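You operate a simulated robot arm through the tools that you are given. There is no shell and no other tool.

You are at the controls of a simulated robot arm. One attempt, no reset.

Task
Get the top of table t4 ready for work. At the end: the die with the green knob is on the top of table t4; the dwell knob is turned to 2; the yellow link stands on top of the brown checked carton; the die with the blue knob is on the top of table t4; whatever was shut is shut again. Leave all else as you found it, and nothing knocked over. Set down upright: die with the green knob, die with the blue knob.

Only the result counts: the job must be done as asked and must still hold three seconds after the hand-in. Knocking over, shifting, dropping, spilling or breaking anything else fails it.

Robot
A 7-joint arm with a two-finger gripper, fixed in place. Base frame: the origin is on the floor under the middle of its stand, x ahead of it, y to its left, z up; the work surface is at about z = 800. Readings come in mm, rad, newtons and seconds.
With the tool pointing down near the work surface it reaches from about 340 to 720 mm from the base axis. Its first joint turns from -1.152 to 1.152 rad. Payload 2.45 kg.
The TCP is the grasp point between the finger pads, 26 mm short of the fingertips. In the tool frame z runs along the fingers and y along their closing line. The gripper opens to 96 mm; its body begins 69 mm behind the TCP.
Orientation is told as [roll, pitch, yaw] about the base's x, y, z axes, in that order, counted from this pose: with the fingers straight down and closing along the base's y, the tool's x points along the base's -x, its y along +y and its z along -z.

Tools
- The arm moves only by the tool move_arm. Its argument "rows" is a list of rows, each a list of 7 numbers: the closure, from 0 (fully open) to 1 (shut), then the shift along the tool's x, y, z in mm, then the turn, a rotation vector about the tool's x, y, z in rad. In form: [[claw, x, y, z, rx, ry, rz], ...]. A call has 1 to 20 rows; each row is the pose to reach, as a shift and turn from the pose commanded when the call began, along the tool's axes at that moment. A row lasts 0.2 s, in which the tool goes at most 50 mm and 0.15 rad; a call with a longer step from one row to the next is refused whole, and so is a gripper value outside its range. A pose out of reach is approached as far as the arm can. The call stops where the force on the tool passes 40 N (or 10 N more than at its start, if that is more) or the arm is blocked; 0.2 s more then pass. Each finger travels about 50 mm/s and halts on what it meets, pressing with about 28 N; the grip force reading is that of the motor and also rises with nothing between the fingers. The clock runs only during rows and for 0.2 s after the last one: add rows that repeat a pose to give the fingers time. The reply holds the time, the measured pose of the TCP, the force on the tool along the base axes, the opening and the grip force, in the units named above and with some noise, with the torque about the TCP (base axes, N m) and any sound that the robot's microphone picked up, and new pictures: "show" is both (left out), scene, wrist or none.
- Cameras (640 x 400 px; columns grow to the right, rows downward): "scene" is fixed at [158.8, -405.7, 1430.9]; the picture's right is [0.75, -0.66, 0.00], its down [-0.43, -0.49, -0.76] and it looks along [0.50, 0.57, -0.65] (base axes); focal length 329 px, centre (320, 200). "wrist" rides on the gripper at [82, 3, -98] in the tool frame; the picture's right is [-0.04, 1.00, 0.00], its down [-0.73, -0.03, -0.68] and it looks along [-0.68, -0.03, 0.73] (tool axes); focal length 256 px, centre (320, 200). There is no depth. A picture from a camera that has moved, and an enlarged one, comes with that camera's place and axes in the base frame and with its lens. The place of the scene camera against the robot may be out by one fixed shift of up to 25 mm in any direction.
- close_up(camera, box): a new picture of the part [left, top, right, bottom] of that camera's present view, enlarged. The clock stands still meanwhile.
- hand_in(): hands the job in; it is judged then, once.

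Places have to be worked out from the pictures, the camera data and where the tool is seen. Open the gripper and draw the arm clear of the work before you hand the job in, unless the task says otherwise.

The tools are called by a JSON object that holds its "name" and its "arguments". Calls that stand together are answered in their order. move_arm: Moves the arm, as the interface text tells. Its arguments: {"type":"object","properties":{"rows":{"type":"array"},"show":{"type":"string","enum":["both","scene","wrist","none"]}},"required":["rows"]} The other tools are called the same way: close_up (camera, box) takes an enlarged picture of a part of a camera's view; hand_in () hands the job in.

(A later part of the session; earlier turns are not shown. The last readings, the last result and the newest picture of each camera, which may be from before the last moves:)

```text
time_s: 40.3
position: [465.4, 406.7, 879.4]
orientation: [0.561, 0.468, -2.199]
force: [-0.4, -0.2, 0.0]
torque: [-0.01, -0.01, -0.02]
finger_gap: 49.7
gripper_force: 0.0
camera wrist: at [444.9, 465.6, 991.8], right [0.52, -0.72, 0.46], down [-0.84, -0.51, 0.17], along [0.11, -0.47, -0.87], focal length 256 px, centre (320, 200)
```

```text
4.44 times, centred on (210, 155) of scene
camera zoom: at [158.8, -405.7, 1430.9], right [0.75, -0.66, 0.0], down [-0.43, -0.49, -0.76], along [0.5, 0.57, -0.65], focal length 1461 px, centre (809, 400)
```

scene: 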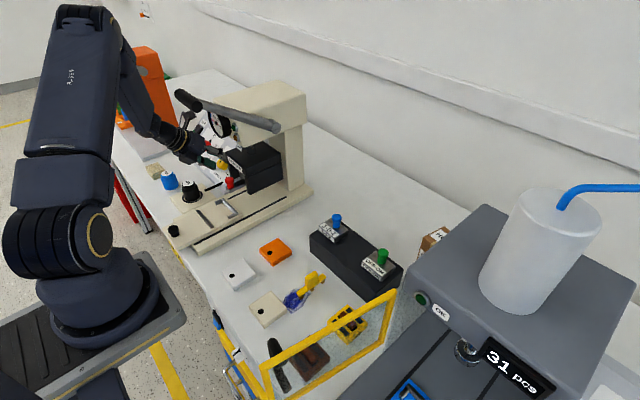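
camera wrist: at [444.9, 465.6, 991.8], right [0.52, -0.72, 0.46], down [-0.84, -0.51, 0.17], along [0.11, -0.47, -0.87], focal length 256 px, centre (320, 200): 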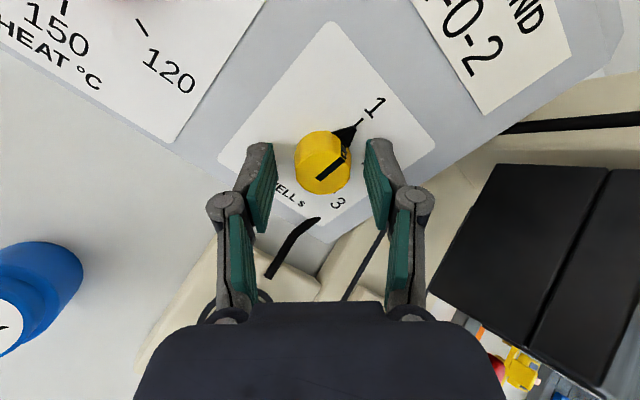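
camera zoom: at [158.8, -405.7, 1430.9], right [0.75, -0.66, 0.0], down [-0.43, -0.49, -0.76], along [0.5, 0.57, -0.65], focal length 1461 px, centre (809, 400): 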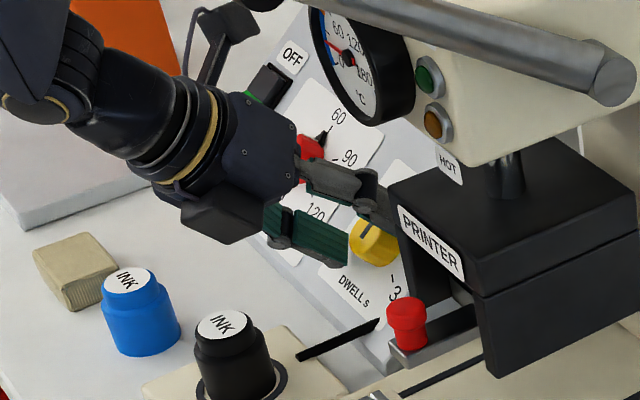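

Good straddle. Closing the fingers onto the knob.

{"name": "move_arm", "arguments": {"rows": [[0.6, 0, 0, 0, 0, 0, 0], [0.72, 0, 0, 0, 0, 0, 0], [0.8, 0, 0, 0, 0, 0, 0], [0.8, 0, 0, 0, 0, 0, 0]], "show": "wrist"}}

```text
time_s: 41.3
position: [466.5, 408.3, 879.6]
orientation: [0.563, 0.468, -2.199]
force: [1.0, -6.4, 6.9]
torque: [-0.3, -0.02, -0.21]
finger_gap: 31.0
gripper_force: 44.8
camera wrist: at [445.5, 464.9, 992.2], right [0.52, -0.72, 0.46], down [-0.85, -0.51, 0.17], along [0.11, -0.47, -0.87], focal length 256 px, centre (320, 200)
```

wrist: 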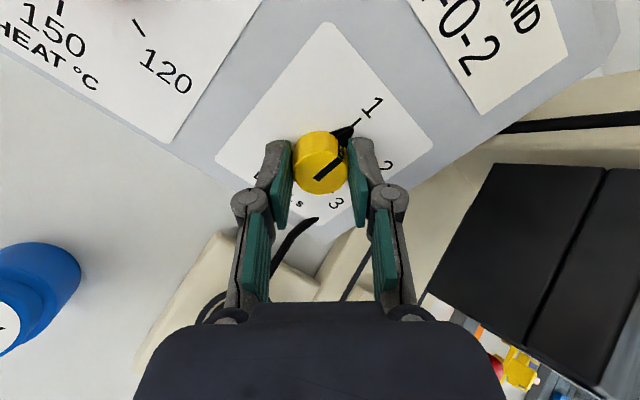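

Gripped (gap 31 mm). Turning clockwise +60° about the tool axis.

{"name": "move_arm", "arguments": {"rows": [[0.8, 0, 0, 0, 0, 0, 0.12], [0.8, 0, 0, 0, 0, 0, 0.25], [0.8, 0, 0, 0, 0, 0, 0.38], [0.8, 0, 0, 0, 0, 0, 0.51], [0.8, 0, 0, 0, 0, 0, 0.64], [0.8, 0, 0, 0, 0, 0, 0.77], [0.8, 0, 0, 0, 0, 0, 0.9], [0.8, 0, 0, 0, 0, 0, 1.047], [0.8, 0, 0, 0, 0, 0, 1.047]]}}

```text
time_s: 42.5
position: [466.0, 405.2, 881.0]
orientation: [0.23, 0.69, -2.81]
force: [-8.4, -7.4, 9.5]
torque: [-0.35, -0.18, -0.28]
finger_gap: 30.9
gripper_force: 45.4
stopped in row 5: the force on the tool passed its limit at 41 N (the readings are from after the stop); the commanded pose is now the measured one
camera wrist: at [461.2, 425.6, 1006.2], right [0.15, -0.98, 0.15], down [-0.99, -0.15, 0.04], along [-0.02, -0.15, -0.99], focal length 256 px, centre (320, 200)
```

scene: 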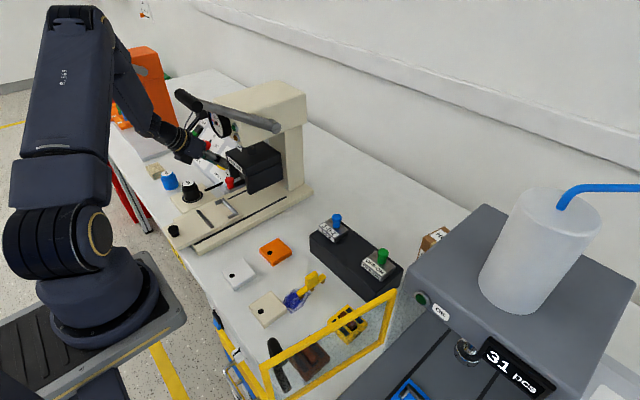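
wrist: 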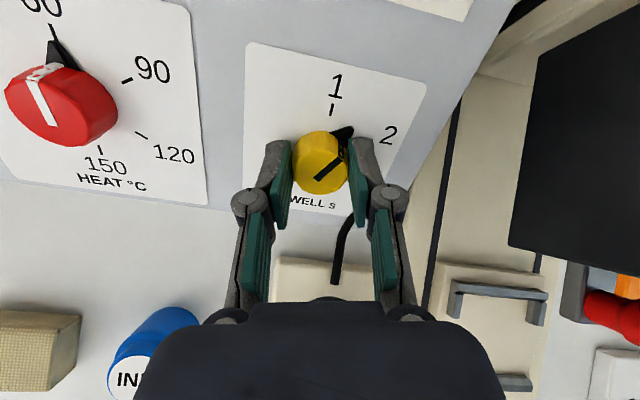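

The knob turned with the gripper about halfway (about 32°) before a side load tripped the limit. I'll check the picture closely to correct the centring.

{"name": "close_up", "arguments": {"camera": "wrist", "box": [230, 50, 430, 220]}}

```text
2.35 times, centred on (330, 135) of wrist
camera zoom: at [461.2, 425.6, 1006.2], right [0.15, -0.98, 0.15], down [-0.99, -0.15, 0.04], along [-0.02, -0.15, -0.99], focal length 602 px, centre (296, 353)
```

zoom: 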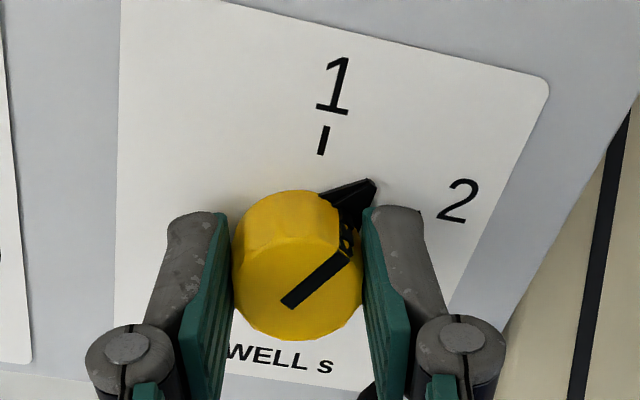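

The pointer is midway to 2. I'll release, let the load relax, and re-centre before turning the remaining ~28°.

{"name": "move_arm", "arguments": {"rows": [[0.6, 0, 0, 0, 0, 0, 0], [0.48, 0, 0, 0, 0, 0, 0], [0.48, 0, 0, 0, 0, 0, 0]], "show": "wrist"}}

{"name": "close_up", "arguments": {"camera": "wrist", "box": [230, 50, 430, 220]}}

```text
time_s: 43.2
position: [466.6, 406.8, 879.4]
orientation: [0.228, 0.687, -2.811]
force: [0.2, -0.2, 0.3]
torque: [0.01, 0.04, 0.03]
finger_gap: 50.3
gripper_force: 0.1
camera wrist: at [461.6, 426.1, 1005.7], right [0.15, -0.98, 0.15], down [-0.99, -0.15, 0.04], along [-0.02, -0.15, -0.99], focal length 256 px, centre (320, 200)
```

wrist: 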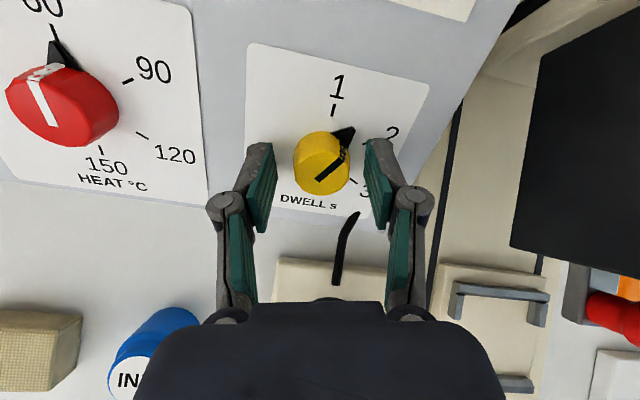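

```text
2.35 times, centred on (330, 135) of wrist
camera zoom: at [461.6, 426.1, 1005.7], right [0.15, -0.98, 0.15], down [-0.99, -0.15, 0.04], along [-0.02, -0.15, -0.99], focal length 602 px, centre (296, 353)
```

zoom: 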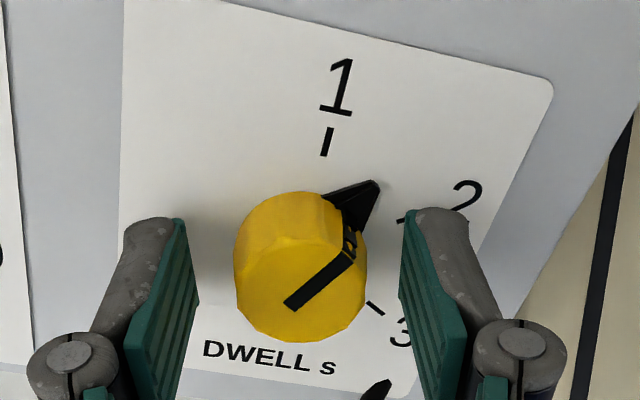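

The pointer is at about 34°. The knob is offset by under 1 mm. I'll nudge (+0.7, +0.9), regrip, turn 0.25 rad, and release.

{"name": "move_arm", "arguments": {"rows": [[0.48, 0.7, 0.9, 0, 0, 0, 0], [0.6, 0.7, 0.9, 0, 0, 0, 0], [0.72, 0.7, 0.9, 0, 0, 0, 0], [0.8, 0.7, 0.9, 0, 0, 0, 0], [0.8, 0.7, 0.9, 0, 0, 0, 0], [0.8, 0.7, 0.9, 0, 0, 0, 0.08], [0.8, 0.7, 0.9, 0, 0, 0, 0.16], [0.8, 0.7, 0.9, 0, 0, 0, 0.25], [0.8, 0.7, 0.9, 0, 0, 0, 0.25]], "show": "none"}}

```text
time_s: 45.2
position: [466.6, 405.1, 881.6]
orientation: [0.015, 0.721, -3.135]
force: [-10.7, -7.1, 17.8]
torque: [-0.17, 0.68, -0.11]
finger_gap: 30.6
gripper_force: 45.4
```

Some outward push along the panel normal (about 20 N). I'll release and check the pointer.

{"name": "move_arm", "arguments": {"rows": [[0.6, 0, 0, 0, 0, 0, 0], [0.48, 0, 0, 0, 0, 0, 0], [0.48, 0, 0, 0, 0, 0, 0]], "show": "wrist"}}

{"name": "close_up", "arguments": {"camera": "wrist", "box": [230, 50, 430, 220]}}

```text
time_s: 46.0
position: [466.8, 404.8, 879.8]
orientation: [0.015, 0.719, -3.133]
force: [0.4, 1.2, 0.0]
torque: [-0.02, 0.03, -0.02]
finger_gap: 50.4
gripper_force: 0.1
camera wrist: at [463.8, 404.9, 1007.0], right [-0.03, -1.0, -0.01], down [-1.0, 0.03, 0.03], along [-0.03, 0.01, -1.0], focal length 256 px, centre (320, 200)
```

wrist: 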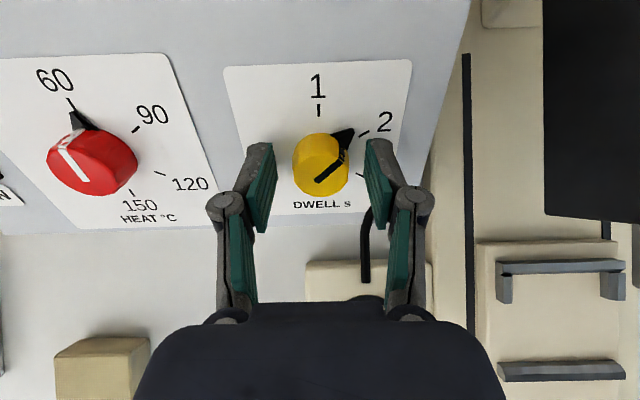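

```text
2.35 times, centred on (330, 135) of wrist
camera zoom: at [463.8, 404.9, 1007.0], right [-0.03, -1.0, -0.01], down [-1.0, 0.03, 0.03], along [-0.03, 0.01, -1.0], focal length 602 px, centre (296, 353)
```

zoom: 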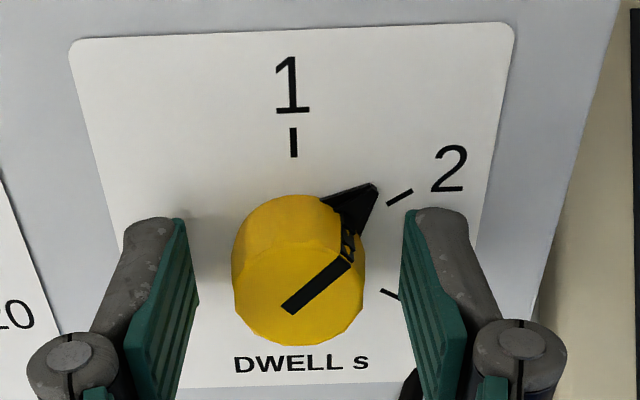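

The pointer is at about 48°, and about 12–13° remain. I'll retract 2 mm, regrip, turn 0.22 rad, and release.

{"name": "move_arm", "arguments": {"rows": [[0.48, 0, 0.4, -2, 0, 0, 0], [0.6, 0, 0.4, -2, 0, 0, 0], [0.72, 0, 0.4, -2, 0, 0, 0], [0.8, 0, 0.4, -2, 0, 0, 0], [0.8, 0, 0.4, -2, 0, 0, 0], [0.8, 0, 0.4, -2, 0, 0, 0.07], [0.8, 0, 0.4, -2, 0, 0, 0.14], [0.8, 0, 0.4, -2, 0, 0, 0.22], [0.8, 0, 0.4, -2, 0, 0, 0.22], [0.6, 0, 0.4, -2, 0, 0, 0.22], [0.48, 0, 0.4, -2, 0, 0, 0.22], [0.48, 0, 0.4, -2, 0, 0, 0.22]], "show": "wrist"}}

{"name": "close_up", "arguments": {"camera": "wrist", "box": [230, 50, 430, 220]}}

```text
time_s: 48.6
position: [465.3, 406.8, 882.6]
orientation: [-0.172, 0.702, 2.863]
force: [-0.3, -0.2, -0.2]
torque: [0.02, 0.0, 0.02]
finger_gap: 50.0
gripper_force: 0.0
camera wrist: at [459.6, 387.0, 1007.2], right [-0.2, -0.97, -0.16], down [-0.98, 0.19, 0.04], along [-0.01, 0.16, -0.99], focal length 256 px, centre (320, 200)
```

wrist: 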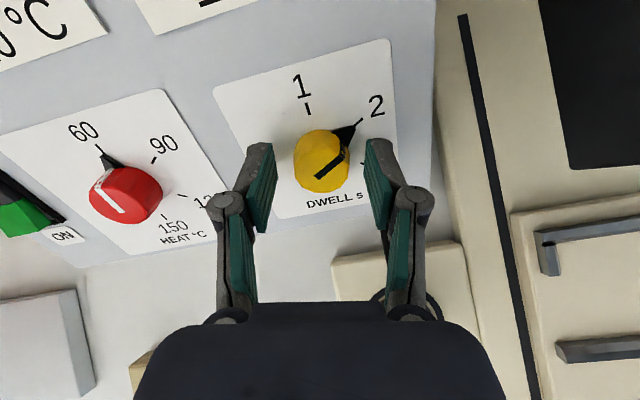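

```text
2.35 times, centred on (330, 135) of wrist
camera zoom: at [459.6, 387.0, 1007.2], right [-0.2, -0.97, -0.16], down [-0.98, 0.19, 0.04], along [-0.01, 0.16, -0.99], focal length 602 px, centre (296, 353)
```

zoom: 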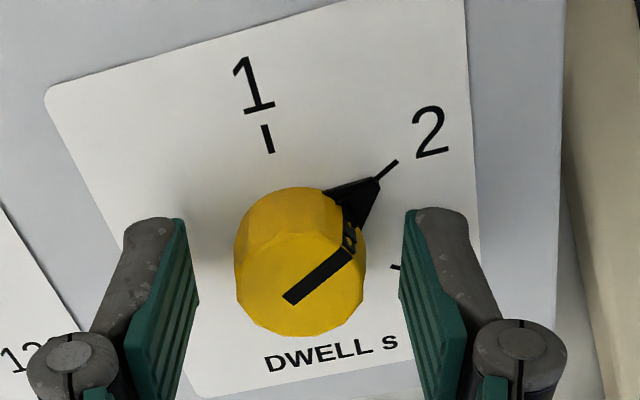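

The pointer stands on the tick of 2. I'll retract straight back along the tool axis, move clear and start rolling back.

{"name": "move_arm", "arguments": {"rows": [[0.48, 0, 0, -15, 0, 0, 0], [0.48, 0, 0, -50, 0, 0, 0], [0.48, 0, 0, -98, 0, 0, 0], [0.48, 10.6, -28, -119, 0, 0, 0], [0.48, 21.2, -55.9, -137.8, 0, 0, 0.1], [0.48, 21.2, -55.9, -137.8, 0, 0, 0.25], [0.48, 21.2, -55.9, -137.8, 0, 0, 0.4], [0.48, 21.2, -55.9, -137.8, 0, 0, 0.55], [0.48, 21.2, -55.9, -137.8, 0, 0, 0.7], [0.48, 21.2, -55.9, -137.8, 0, 0, 0.85], [0.48, 21.2, -55.9, -137.8, 0, 0, 1.0], [0.48, 21.2, -55.9, -137.8, 0, 0, 1.15], [0.48, 21.2, -55.9, -137.8, 0, 0, 1.3], [0.48, 21.2, -55.9, -137.8, 0, 0, 1.45], [0.48, 21.2, -55.9, -137.8, 0, 0, 1.6], [0.48, 21.2, -55.9, -137.8, 0, 0, 1.75], [0.48, 21.2, -55.9, -137.8, 0, 0, 1.9], [0.48, 21.2, -55.9, -137.8, 0, 0, 1.9]]}}

```text
time_s: 52.5
position: [399.5, 457.9, 1006.0]
orientation: [-0.646, -0.341, 1.136]
force: [-0.3, -0.2, 0.3]
torque: [0.03, 0.01, 0.01]
finger_gap: 49.8
gripper_force: 0.0
camera wrist: at [299.9, 391.4, 1050.3], right [-0.62, 0.55, -0.55], down [-0.14, 0.62, 0.77], along [0.77, 0.56, -0.31], focal length 256 px, centre (320, 200)
```

scene: 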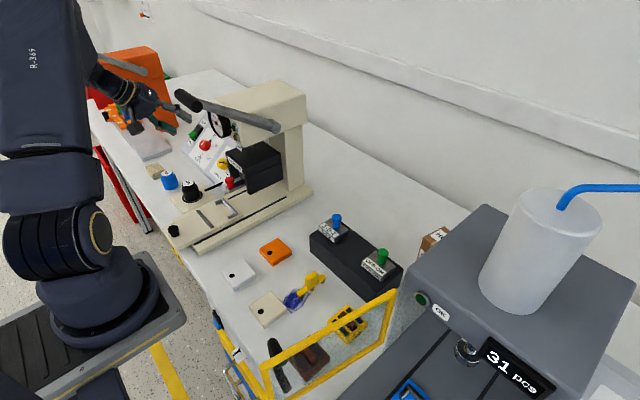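
wrist: 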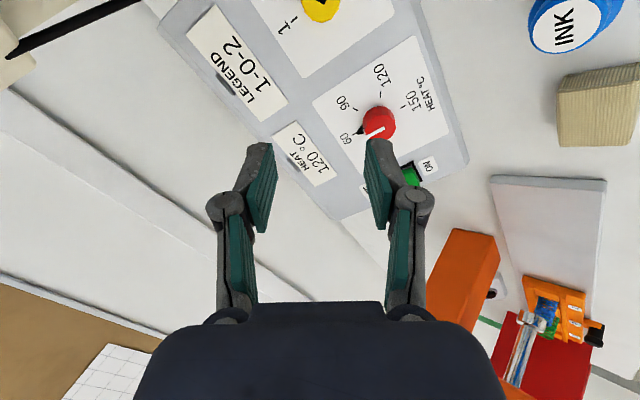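

Rolling back the remaining 1.025 rad.

{"name": "move_arm", "arguments": {"rows": [[0.3, 0, 0, 0, 0, 0, 0.15], [0, 0, 0, 0, 0, 0, 0.3], [0, 0, 0, 0, 0, 0, 0.45], [0, 0, 0, 0, 0, 0, 0.6], [0, 0, 0, 0, 0, 0, 0.75], [0, 0, 0, 0, 0, 0, 0.9], [0, 0, 0, 0, 0, 0, 1.025], [0, 0, 0, 0, 0, 0, 1.025]], "show": "wrist"}}

{"name": "close_up", "arguments": {"camera": "wrist", "box": [180, 0, 340, 120]}}

```text
time_s: 54.2
position: [398.7, 456.6, 1005.3]
orientation: [-0.011, -0.72, 0.001]
force: [-1.1, 0.3, 0.7]
torque: [-0.02, -0.01, 0.0]
finger_gap: 96.3
gripper_force: 0.1
camera wrist: at [273.4, 462.0, 1026.2], right [0.04, 1.0, 0.02], down [0.1, -0.02, 0.99], along [0.99, -0.03, -0.11], focal length 256 px, centre (320, 200)
```

wrist: 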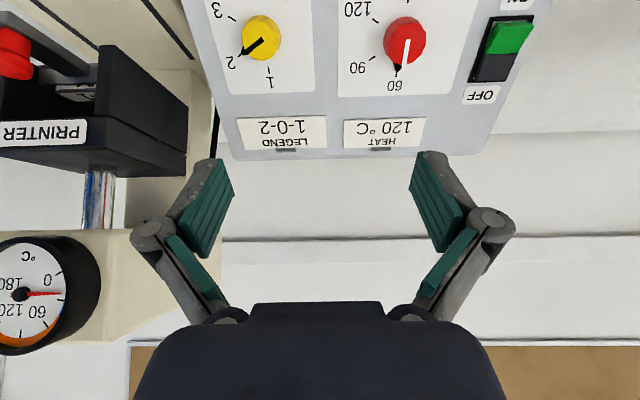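

```text
3.33 times, centred on (260, 60) of wrist
camera zoom: at [273.4, 462.0, 1026.2], right [0.04, 1.0, 0.02], down [0.1, -0.02, 0.99], along [0.99, -0.03, -0.11], focal length 853 px, centre (520, 667)
```

zoom: 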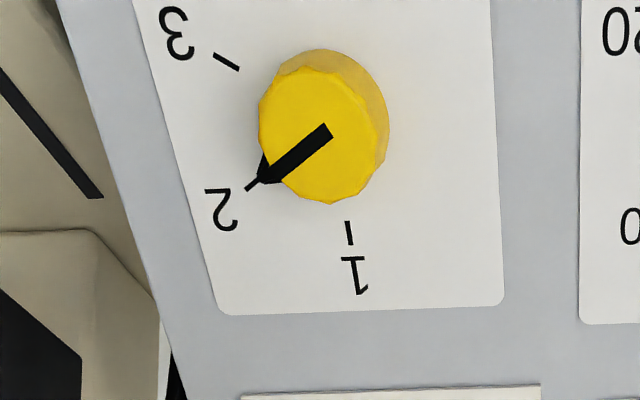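

The dwell pointer stands on 2. Now I'll level the tool and rise to travel height.

{"name": "move_arm", "arguments": {"rows": [[0, -22, 0, -36, 0, 0.12, 0], [0, -44, 0, -72, 0, 0.24, 0], [0, -66, 0, -109, 0, 0.36, 0], [0, -88, 0, -145, 0, 0.48, 0], [0, -110, 0, -181, 0, 0.6, 0], [0, -131, 0, -217.6, 0, 0.72, 0], [0, -131, 0, -217.6, 0, 0.72, 0]], "show": "none"}}

```text
time_s: 55.9
position: [360.3, 459.1, 1249.2]
orientation: [-0.011, -0.028, -0.003]
force: [-0.6, -0.5, 0.3]
torque: [-0.01, -0.01, -0.01]
finger_gap: 95.6
gripper_force: 0.1
out of reach, approached as far as the arm can: row 6, 7
```

Now I'll travel over the lever toward the die area.

{"name": "move_arm", "arguments": {"rows": [[0, -6, -44, -3, -0.003, 0.007, 0], [0, -13, -88, -8, -0.006, 0.014, 0], [0, -20, -133, -13, -0.011, 0.028, 0], [0, -26, -177, -13, -0.011, 0.028, 0], [0, -33, -221, -13, -0.011, 0.028, 0], [0, -40, -266, -13, -0.011, 0.028, 0], [0, -46, -310, -13, -0.011, 0.028, 0], [0, -53, -354, -13, -0.011, 0.028, 0], [0, -60, -399, -13, -0.011, 0.028, 0], [0, -72, -405, 28, -0.011, 0.028, 0], [0, -85, -410, 70, -0.011, 0.028, 0], [0, -97, -415, 110, -0.011, 0.028, 0], [0, -110, -419, 149, -0.011, 0.028, 0], [0, -110, -419, 149, -0.011, 0.028, 0]]}}

```text
time_s: 58.9
position: [466.8, 38.0, 1097.4]
orientation: [0.001, 0.028, -0.004]
force: [-0.2, 0.0, 0.1]
torque: [-0.03, 0.02, 0.01]
finger_gap: 96.0
gripper_force: 0.2
camera wrist: at [387.7, 41.8, 1199.1], right [0.05, 1.0, 0.0], down [0.75, -0.03, 0.66], along [0.66, -0.03, -0.75], focal length 256 px, centre (320, 200)
```

scene: 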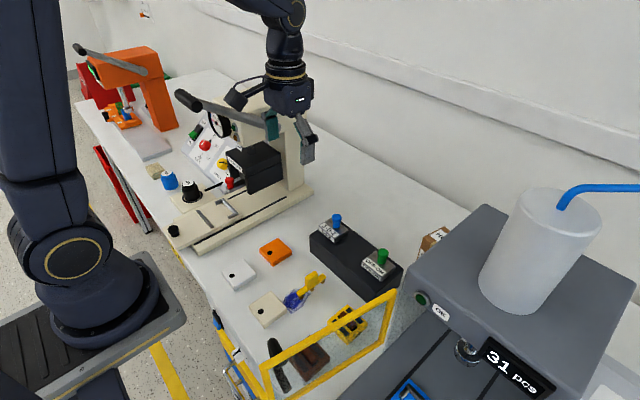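
wrist: 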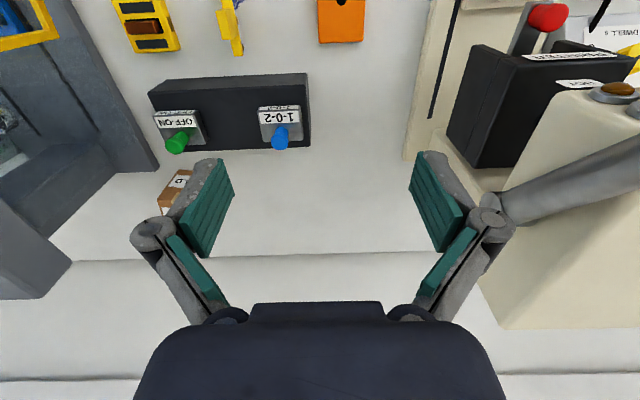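

I'll move above the blue-knob die (est. 544,-19) at z≈1000 and look.

{"name": "move_arm", "arguments": {"rows": [[0, -25, -19, 32, 0, -0.014, 0], [0, -51, -38, 65, 0, -0.028, 0], [0, -77, -57, 97, 0, -0.028, 0], [0, -77, -57, 97, 0, -0.028, 0]]}}

{"name": "close_up", "arguments": {"camera": "wrist", "box": [230, 40, 410, 180]}}

```text
time_s: 59.9
position: [540.0, -19.4, 999.6]
orientation: [0.003, -0.001, -0.005]
force: [-0.4, -0.2, -0.1]
torque: [0.0, -0.03, 0.0]
finger_gap: 96.0
gripper_force: 0.0
camera wrist: at [457.3, -14.8, 1098.2], right [0.05, 1.0, 0.0], down [0.73, -0.03, 0.68], along [0.68, -0.03, -0.73], focal length 256 px, centre (320, 200)
```

scene: 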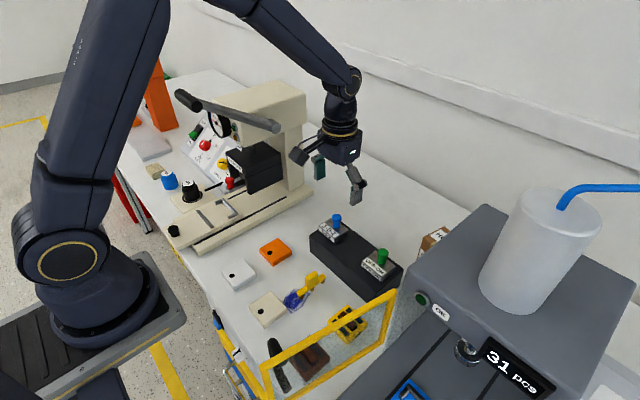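
wrist: 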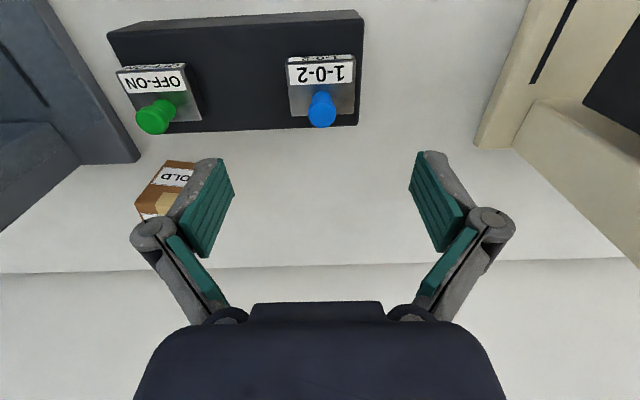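

```text
2.86 times, centred on (320, 110) of wrist
camera zoom: at [457.3, -14.8, 1098.2], right [0.05, 1.0, 0.0], down [0.73, -0.03, 0.68], along [0.68, -0.03, -0.73], focal length 731 px, centre (320, 457)
```

zoom: 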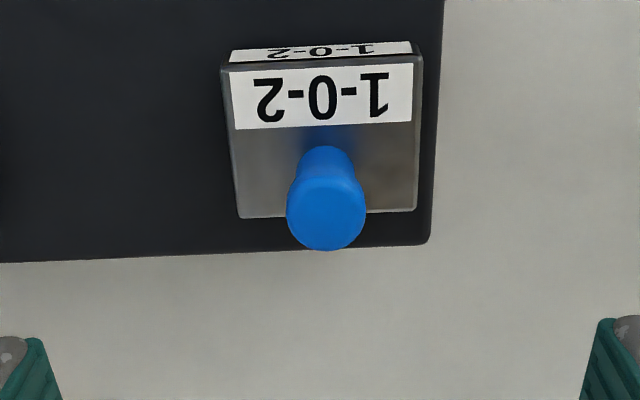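

The blue die: knob top at about (544,-17.5,908), block top about 870, rack top about 854 (die about 54 mm tall). I'll align, pre-close to 50 mm, and descend to TCP z≈903.

{"name": "move_arm", "arguments": {"rows": [[0.2, -4.5, 2, 20, 0, 0, 0], [0.4, -4.5, 2, 50, 0, 0, 0], [0.48, -4.5, 2, 75, 0, 0, 0], [0.48, -4.5, 2, 90, 0, 0, 0], [0.48, -4.5, 2, 96, 0, 0, 0], [0.48, -4.5, 2, 96, 0, 0, 0]]}}

{"name": "close_up", "arguments": {"camera": "wrist", "box": [230, 70, 410, 230]}}

```text
time_s: 61.2
position: [544.4, -16.9, 908.1]
orientation: [0.003, 0.002, -0.005]
force: [-0.1, -0.8, -0.3]
torque: [0.03, -0.03, 0.01]
finger_gap: 50.0
gripper_force: 0.1
camera wrist: at [462.6, -11.9, 1005.4], right [0.05, 1.0, 0.0], down [0.73, -0.03, 0.68], along [0.68, -0.03, -0.73], focal length 256 px, centre (320, 200)
```

scene: 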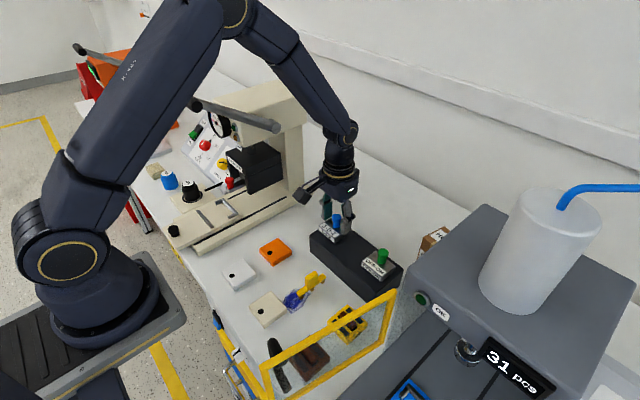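
wrist: 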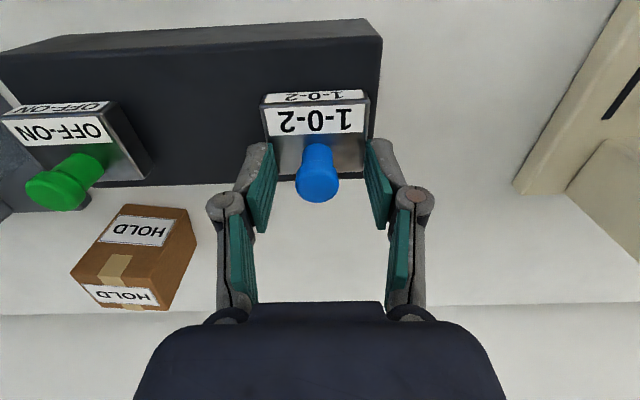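

```text
2.50 times, centred on (320, 150) of wrist
camera zoom: at [462.6, -11.9, 1005.4], right [0.05, 1.0, 0.0], down [0.73, -0.03, 0.68], along [0.68, -0.03, -0.73], focal length 640 px, centre (320, 325)
```

zoom: 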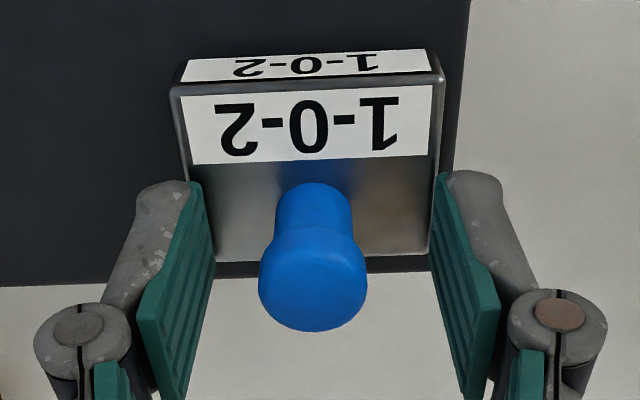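

The knob is between the pads. I'll go 5 mm lower with a 1.5 mm side correction and close.

{"name": "move_arm", "arguments": {"rows": [[0.48, 0, -1.5, 5, 0, 0, 0], [0.6, 0, -1.5, 5, 0, 0, 0], [0.72, 0, -1.5, 5, 0, 0, 0], [0.82, 0, -1.5, 5, 0, 0, 0], [0.9, 0, -1.5, 5, 0, 0, 0], [0.9, 0, -1.5, 5, 0, 0, 0]], "show": "wrist"}}

```text
time_s: 61.9
position: [547.6, -18.0, 907.5]
orientation: [0.002, -0.007, -0.006]
force: [-0.7, 1.4, 26.6]
torque: [-0.49, 0.32, 0.11]
finger_gap: 25.3
gripper_force: 13.7
stopped in row 3: the force on the tool passed its limit at 45 N (the readings are from after the stop); the commanded pose is now the measured one
camera wrist: at [464.3, -13.1, 1004.4], right [0.04, 1.0, 0.0], down [0.73, -0.03, 0.69], along [0.69, -0.03, -0.73], focal length 256 px, centre (320, 200)
```

wrist: 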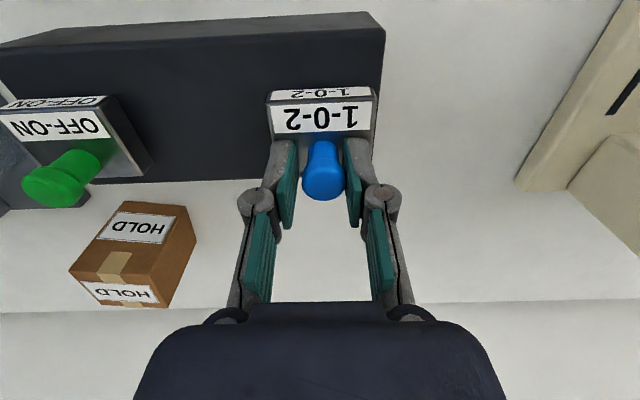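

The fingertips touched the block top (so the block top is at about 881). I'll raise 6 mm and then close on the knob.

{"name": "move_arm", "arguments": {"rows": [[0.72, 0, 0, -4, 0, 0, 0], [0.72, 0, 0, -7, 0, 0, 0], [0.8, 0, 0, -7, 0, 0, 0], [0.9, 0, 0, -7, 0, 0, 0], [0.9, 0, 0, -7, 0, 0, 0], [0.9, 0, 0, -7, 0, 0, 0]], "show": "wrist"}}

{"name": "close_up", "arguments": {"camera": "wrist", "box": [230, 70, 410, 230]}}

{"name": "close_up", "arguments": {"camera": "scene", "box": [290, 150, 410, 290]}}

```text
time_s: 63.3
position: [544.7, -18.0, 912.1]
orientation: [0.002, -0.002, -0.005]
force: [0.2, 0.4, -0.3]
torque: [-0.02, -0.02, 0.01]
finger_gap: 21.3
gripper_force: 28.2
camera wrist: at [463.3, -13.7, 1009.7], right [0.05, 1.0, 0.0], down [0.73, -0.03, 0.68], along [0.68, -0.03, -0.73], focal length 256 px, centre (320, 200)
```

wrist: 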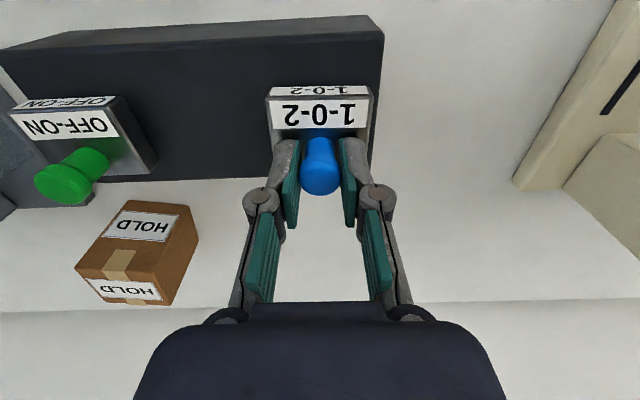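

```text
2.50 times, centred on (320, 150) of wrist
camera zoom: at [463.3, -13.7, 1009.7], right [0.05, 1.0, 0.0], down [0.73, -0.03, 0.68], along [0.68, -0.03, -0.73], focal length 640 px, centre (320, 325)
```

zoom: 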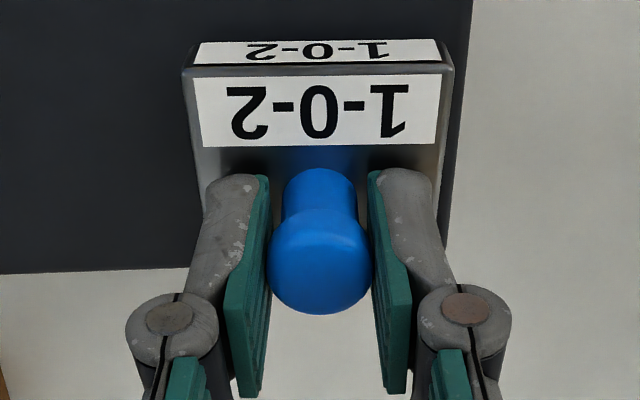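

```text
2.86 times, centred on (350, 220) of scene
camera zoom: at [158.9, -405.7, 1430.9], right [0.75, -0.66, 0.0], down [-0.43, -0.49, -0.76], along [0.5, 0.57, -0.65], focal length 939 px, centre (234, 143)
```

zoom: 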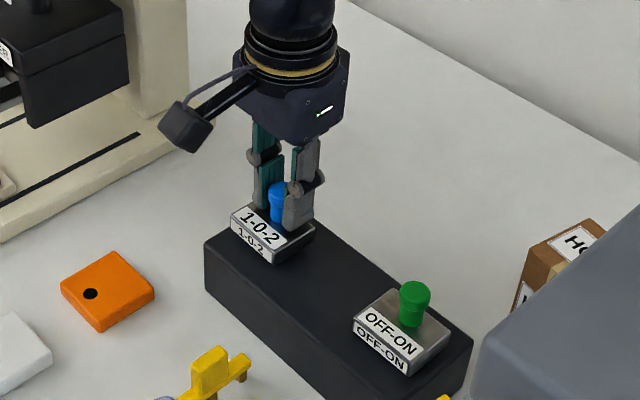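

Gripped (gap 21 mm). I'll lift 60 mm and check that the die comes along upright.

{"name": "move_arm", "arguments": {"rows": [[0.9, 0, 0, -5, 0, 0, 0], [0.9, 0, 0, -20, 0, 0, 0], [0.9, 0, 0, -40, 0, 0, 0], [0.9, 0, 0, -60, 0, 0, 0], [0.9, 0, 0, -60, 0, 0, 0]]}}

{"name": "close_up", "arguments": {"camera": "scene", "box": [290, 150, 410, 290]}}

```text
time_s: 64.5
position: [546.4, -20.5, 972.7]
orientation: [0.001, -0.002, -0.007]
force: [0.3, 0.1, -2.2]
torque: [0.02, -0.05, -0.01]
finger_gap: 21.4
gripper_force: 27.9
camera wrist: at [463.7, -14.7, 1069.9], right [0.04, 1.0, 0.0], down [0.73, -0.03, 0.68], along [0.68, -0.03, -0.73], focal length 256 px, centre (320, 200)
```

scene: 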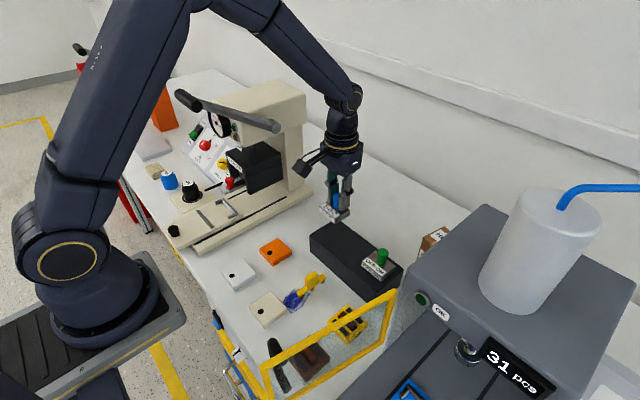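
wrist: 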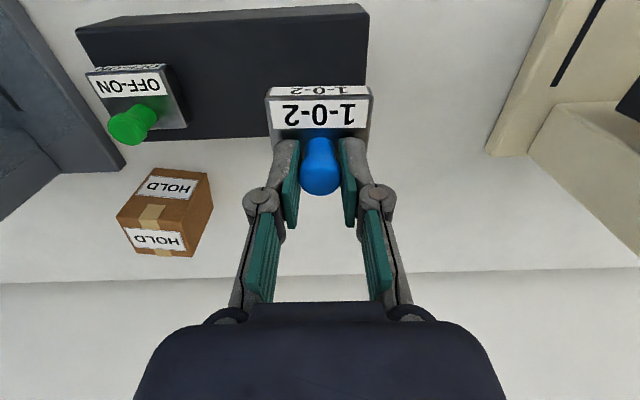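

```text
2.86 times, centred on (350, 220) of scene
camera zoom: at [158.9, -405.7, 1430.9], right [0.75, -0.66, 0.0], down [-0.43, -0.49, -0.76], along [0.5, 0.57, -0.65], focal length 939 px, centre (234, 143)
```

zoom: 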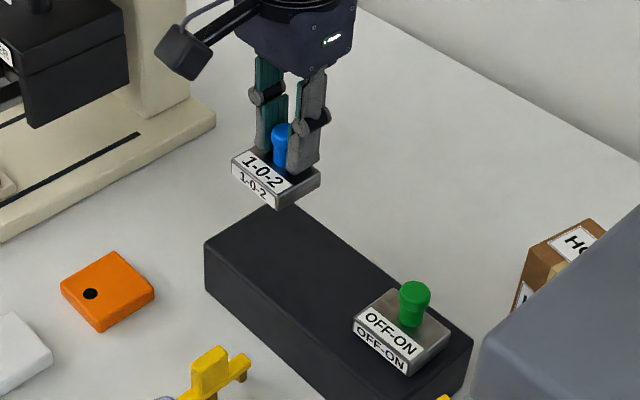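

The die is held upright (weight about 2 N). I'll carry it to the open area behind the rack at about (645, 30).

{"name": "move_arm", "arguments": {"rows": [[0.9, -33, 17, 0, 0, 0, 0], [0.9, -66, 34, 0, 0, 0, 0], [0.9, -98, 50, 0, 0, 0, 0], [0.9, -98, 50, 30, 0, 0, 0], [0.9, -98, 50, 65, 0, 0, 0], [0.9, -98, 50, 90, 0, 0, 0], [0.9, -98, 50, 102, 0, 0, 0], [0.9, -98, 50, 102, 0, 0, 0]]}}

{"name": "close_up", "arguments": {"camera": "scene", "box": [290, 130, 430, 280]}}

```text
time_s: 66.3
position: [646.4, 32.3, 870.8]
orientation: [0.001, -0.004, -0.006]
force: [-0.5, -0.1, -3.0]
torque: [0.03, -0.05, 0.0]
finger_gap: 21.5
gripper_force: 28.1
camera wrist: at [563.2, 37.3, 968.6], right [0.04, 1.0, 0.0], down [0.73, -0.03, 0.68], along [0.68, -0.03, -0.73], focal length 256 px, centre (320, 200)
```

scene: 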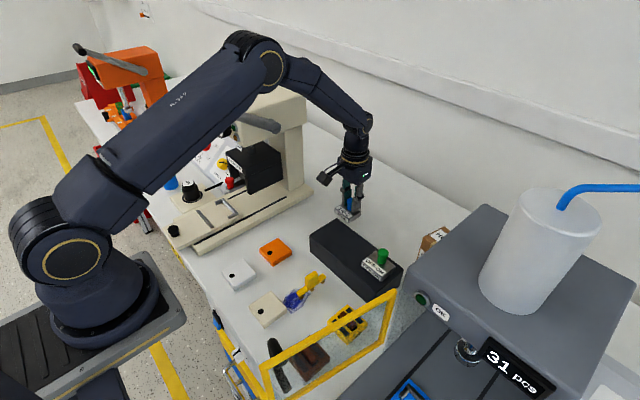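
wrist: 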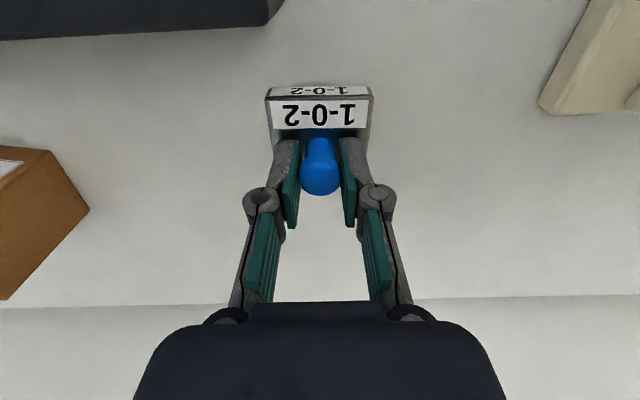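

```text
2.67 times, centred on (360, 205) of scene
camera zoom: at [158.9, -405.7, 1430.9], right [0.75, -0.66, 0.0], down [-0.43, -0.49, -0.76], along [0.5, 0.57, -0.65], focal length 876 px, centre (213, 187)
```

zoom: 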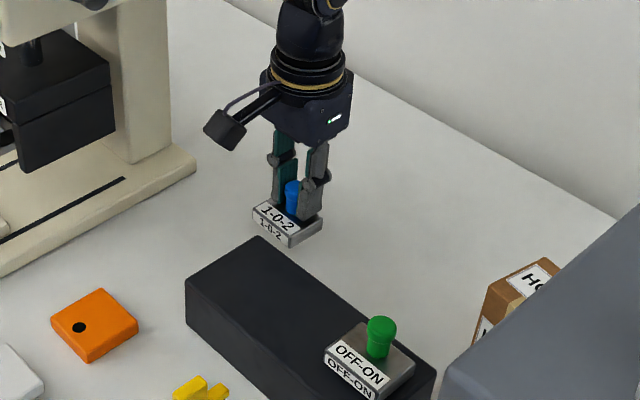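

Lowering slowly toward the table surface.

{"name": "move_arm", "arguments": {"rows": [[0.9, 0, 0, 4, 0, 0, 0], [0.9, 0, 0, 7, 0, 0, 0], [0.9, 0, 0, 9, 0, 0, 0], [0.9, 0, 0, 9, 0, 0, 0]], "show": "none"}}

```text
time_s: 67.3
position: [644.0, 31.8, 862.4]
orientation: [0.0, -0.002, -0.006]
force: [-0.3, -0.5, -2.9]
torque: [0.0, -0.04, 0.01]
finger_gap: 21.4
gripper_force: 27.8
```

{"name": "move_arm", "arguments": {"rows": [[0.9, 0, 0, 1.5, 0, 0, 0], [0.9, 0, 0, 3, 0, 0, 0], [0.9, 0, 0, 3, 0, 0, 0]], "show": "none"}}

```text
time_s: 68.1
position: [643.6, 31.8, 859.9]
orientation: [0.003, -0.002, -0.004]
force: [0.2, -0.6, -2.2]
torque: [0.0, -0.03, -0.03]
finger_gap: 21.2
gripper_force: 28.5
```

No contact yet at TCP z≈860; I continue in small steps.

{"name": "move_arm", "arguments": {"rows": [[0.9, 0, 0, 1.5, 0, 0, 0], [0.9, 0, 0, 3, 0, 0, 0], [0.9, 0, 0, 3, 0, 0, 0]], "show": "wrist"}}

```text
time_s: 68.9
position: [644.2, 31.3, 855.6]
orientation: [0.0, -0.002, -0.005]
force: [-0.1, 1.0, -2.7]
torque: [0.01, -0.02, -0.02]
finger_gap: 21.2
gripper_force: 27.6
camera wrist: at [561.3, 36.5, 952.9], right [0.04, 1.0, 0.0], down [0.73, -0.03, 0.68], along [0.68, -0.03, -0.73], focal length 256 px, centre (320, 200)
```

wrist: 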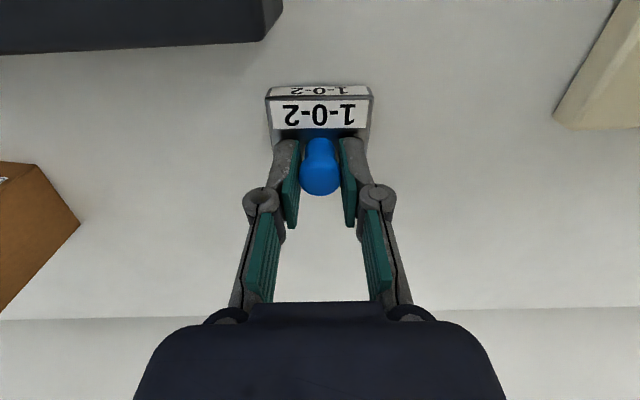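

Still free (z≈856). Continuing in 1.5 mm steps.

{"name": "move_arm", "arguments": {"rows": [[0.9, 0, 0, 1.5, 0, 0, 0], [0.9, 0, 0, 3, 0, 0, 0], [0.9, 0, 0, 3, 0, 0, 0]], "show": "none"}}

{"name": "close_up", "arguments": {"camera": "scene", "box": [320, 150, 400, 240]}}

```text
time_s: 69.7
position: [644.9, 31.0, 852.9]
orientation: [0.002, -0.002, -0.004]
force: [0.2, 0.9, -3.8]
torque: [0.03, -0.03, -0.01]
finger_gap: 21.4
gripper_force: 27.8
```

```text
4.44 times, centred on (360, 195) of scene
camera zoom: at [158.9, -405.7, 1430.9], right [0.75, -0.66, 0.0], down [-0.43, -0.49, -0.76], along [0.5, 0.57, -0.65], focal length 1461 px, centre (142, 222)
```

zoom: 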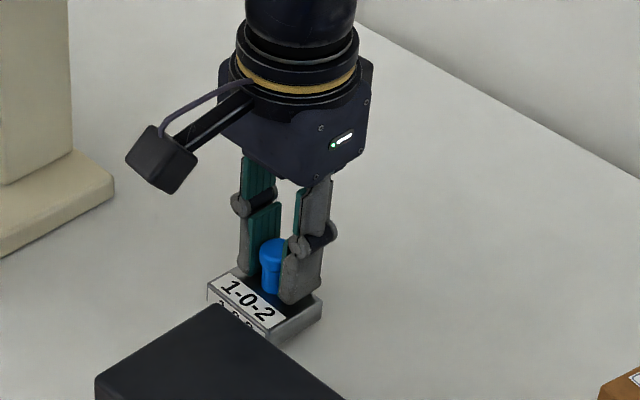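

{"name": "move_arm", "arguments": {"rows": [[0.9, 0, 0, 1.5, 0, 0, 0], [0.9, 0, 0, 3, 0, 0, 0], [0.9, 0, 0, 3, 0, 0, 0]], "show": "none"}}

```text
time_s: 70.5
position: [644.1, 32.0, 851.1]
orientation: [0.002, -0.004, -0.005]
force: [-6.5, 0.9, 24.0]
torque: [0.04, 0.46, 0.03]
finger_gap: 21.2
gripper_force: 28.2
```

Contact (Fz +24 N) at TCP z≈851, so the die stands on the table. I'll relax by 1 mm, then open the fingers.

{"name": "move_arm", "arguments": {"rows": [[0.9, 0, 0, -1.2, 0, 0, 0], [0.75, 0, 0, -1.2, 0, 0, 0], [0.6, 0, 0, -1.2, 0, 0, 0], [0.5, 0, 0, -1.2, 0, 0, 0], [0.5, 0, 0, -1.2, 0, 0, 0]]}}

```text
time_s: 71.7
position: [643.7, 31.2, 850.9]
orientation: [0.004, -0.001, -0.006]
force: [0.4, 1.0, -0.6]
torque: [-0.01, -0.01, 0.0]
finger_gap: 48.0
gripper_force: 0.1
camera wrist: at [561.1, 36.0, 948.6], right [0.04, 1.0, 0.0], down [0.73, -0.03, 0.68], along [0.68, -0.03, -0.73], focal length 256 px, centre (320, 200)
```

scene: 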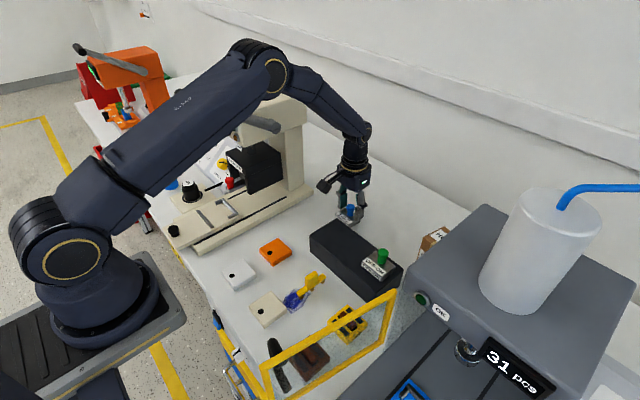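
wrist: 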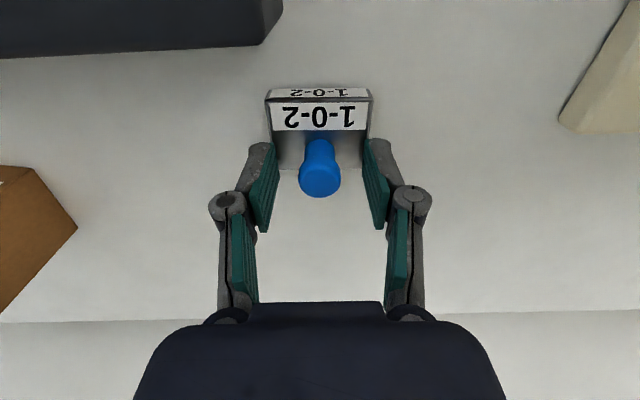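

Released and standing. Rising straight up, then over to the green die.

{"name": "move_arm", "arguments": {"rows": [[0.5, 0, 0, -15, 0, 0, 0], [0.5, 0, 0, -45, 0, 0, 0], [0.5, 0, 0, -90, 0, 0, 0], [0.5, 0, 0, -130, 0, 0, 0], [0.5, 20, -36, -130, 0, 0, 0], [0.5, 40, -73, -130, 0, 0, 0], [0.5, 60, -110, -130, 0, 0, 0], [0.5, 80, -146, -130, 0, 0, 0], [0.5, 100, -182, -130, 0, 0, 0], [0.5, 100, -182, -130, 0, 0, 0]]}}

{"name": "close_up", "arguments": {"camera": "wrist", "box": [230, 40, 410, 180]}}

```text
time_s: 73.9
position: [543.7, -150.2, 981.0]
orientation: [0.001, -0.002, -0.006]
force: [0.6, 0.0, 0.9]
torque: [0.04, 0.02, 0.0]
finger_gap: 48.0
gripper_force: 0.2
camera wrist: at [460.8, -145.5, 1078.5], right [0.04, 1.0, 0.0], down [0.73, -0.03, 0.68], along [0.68, -0.03, -0.73], focal length 256 px, centre (320, 200)
```

scene: 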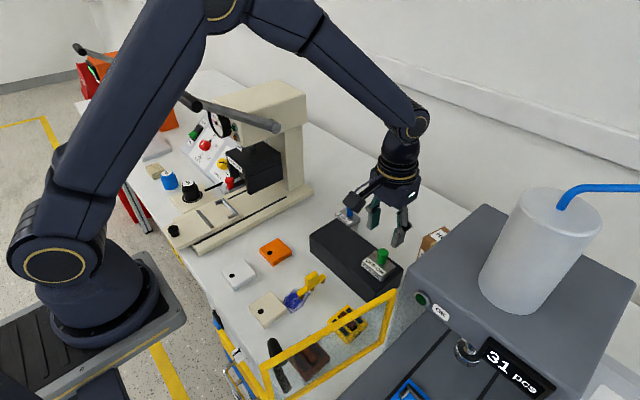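
wrist: 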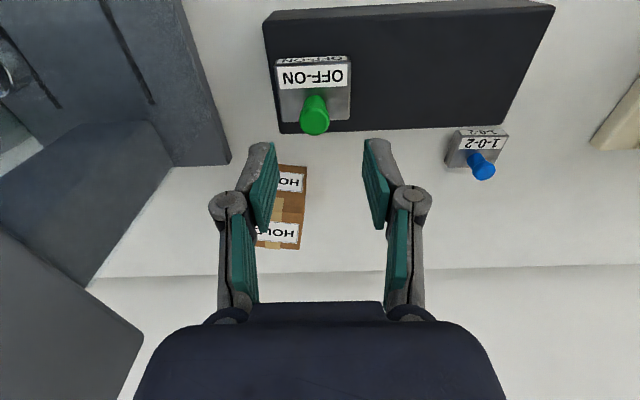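

```text
2.86 times, centred on (320, 110) of wrist
camera zoom: at [460.8, -145.5, 1078.5], right [0.04, 1.0, 0.0], down [0.73, -0.03, 0.68], along [0.68, -0.03, -0.73], focal length 731 px, centre (320, 457)
```

zoom: 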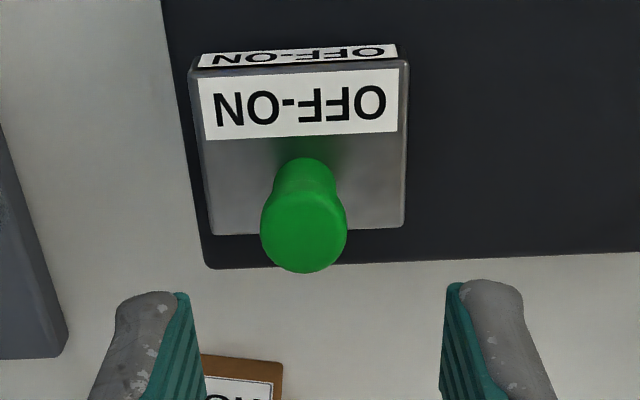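

The green knob is at about (545,-153.7). Aligning and descending to the same grip height (TCP z≈912).

{"name": "move_arm", "arguments": {"rows": [[0.5, -1.5, -3.5, 25, 0, 0, 0], [0.5, -1.5, -3.5, 50, 0, 0, 0], [0.5, -1.5, -3.5, 63, 0, 0, 0], [0.5, -1.5, -3.5, 67, 0, 0, 0], [0.5, -1.5, -3.5, 67, 0, 0, 0]], "show": "wrist"}}

{"name": "close_up", "arguments": {"camera": "wrist", "box": [230, 70, 410, 230]}}

```text
time_s: 75.1
position: [544.4, -154.0, 911.2]
orientation: [0.002, -0.002, -0.005]
force: [0.1, 0.7, 0.3]
torque: [0.0, 0.03, 0.02]
finger_gap: 47.8
gripper_force: 0.1
camera wrist: at [462.6, -149.9, 1009.8], right [0.04, 1.0, 0.0], down [0.73, -0.03, 0.68], along [0.68, -0.03, -0.73], focal length 256 px, centre (320, 200)
```

wrist: 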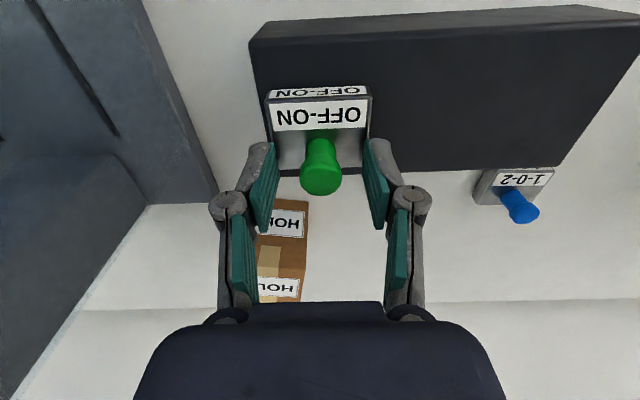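

```text
2.50 times, centred on (320, 150) of wrist
camera zoom: at [462.6, -149.9, 1009.8], right [0.04, 1.0, 0.0], down [0.73, -0.03, 0.68], along [0.68, -0.03, -0.73], focal length 640 px, centre (320, 325)
```

zoom: 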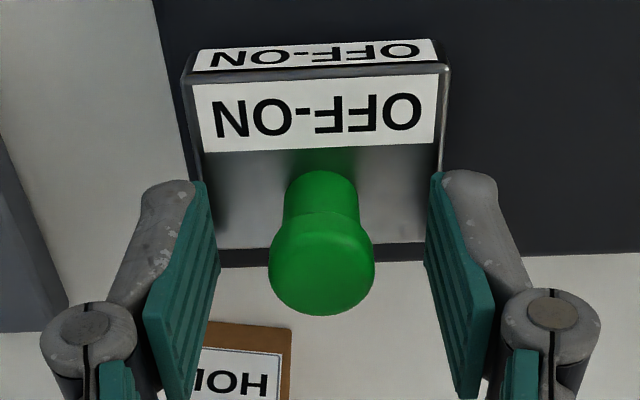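

Same geometry as before. Closing and lifting 60 mm.

{"name": "move_arm", "arguments": {"rows": [[0.6, 0, 0, 0, 0, 0, 0], [0.72, 0, 0, 0, 0, 0, 0], [0.82, 0, 0, 0, 0, 0, 0], [0.9, 0, 0, 0, 0, 0, 0], [0.9, 0, 0, 0, 0, 0, 0], [0.9, 0, 0, 0, 0, 0, 0], [0.9, 0, 0, -5, 0, 0, 0], [0.9, 0, 0, -20, 0, 0, 0], [0.9, 0, 0, -40, 0, 0, 0], [0.9, 0, 0, -60, 0, 0, 0], [0.9, 0, 0, -60, 0, 0, 0]]}}

```text
time_s: 77.5
position: [543.5, -153.7, 971.4]
orientation: [0.0, -0.001, -0.006]
force: [0.0, 0.0, -2.2]
torque: [0.0, -0.04, 0.01]
finger_gap: 21.3
gripper_force: 28.4
camera wrist: at [461.8, -148.7, 1069.1], right [0.05, 1.0, 0.0], down [0.73, -0.03, 0.68], along [0.68, -0.03, -0.73], focal length 256 px, centre (320, 200)
```

scene: 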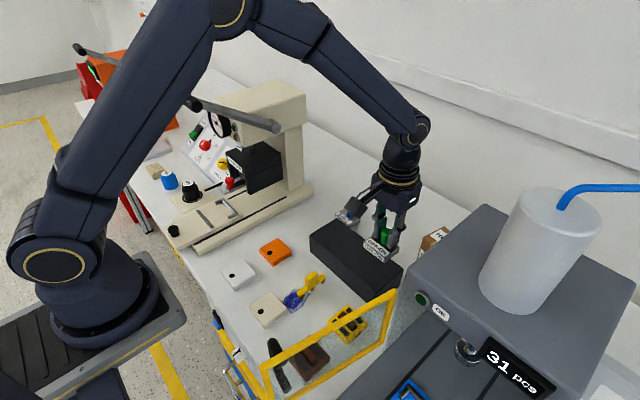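
wrist: 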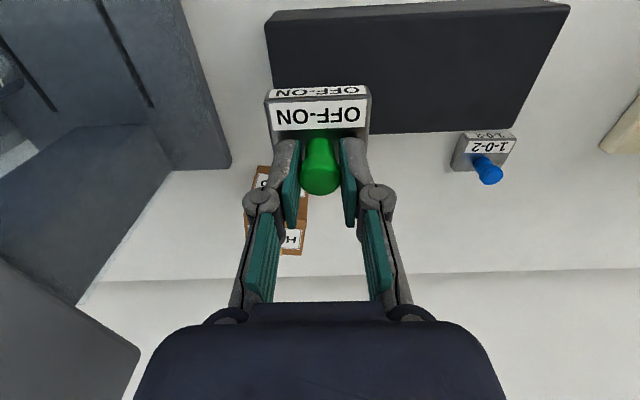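

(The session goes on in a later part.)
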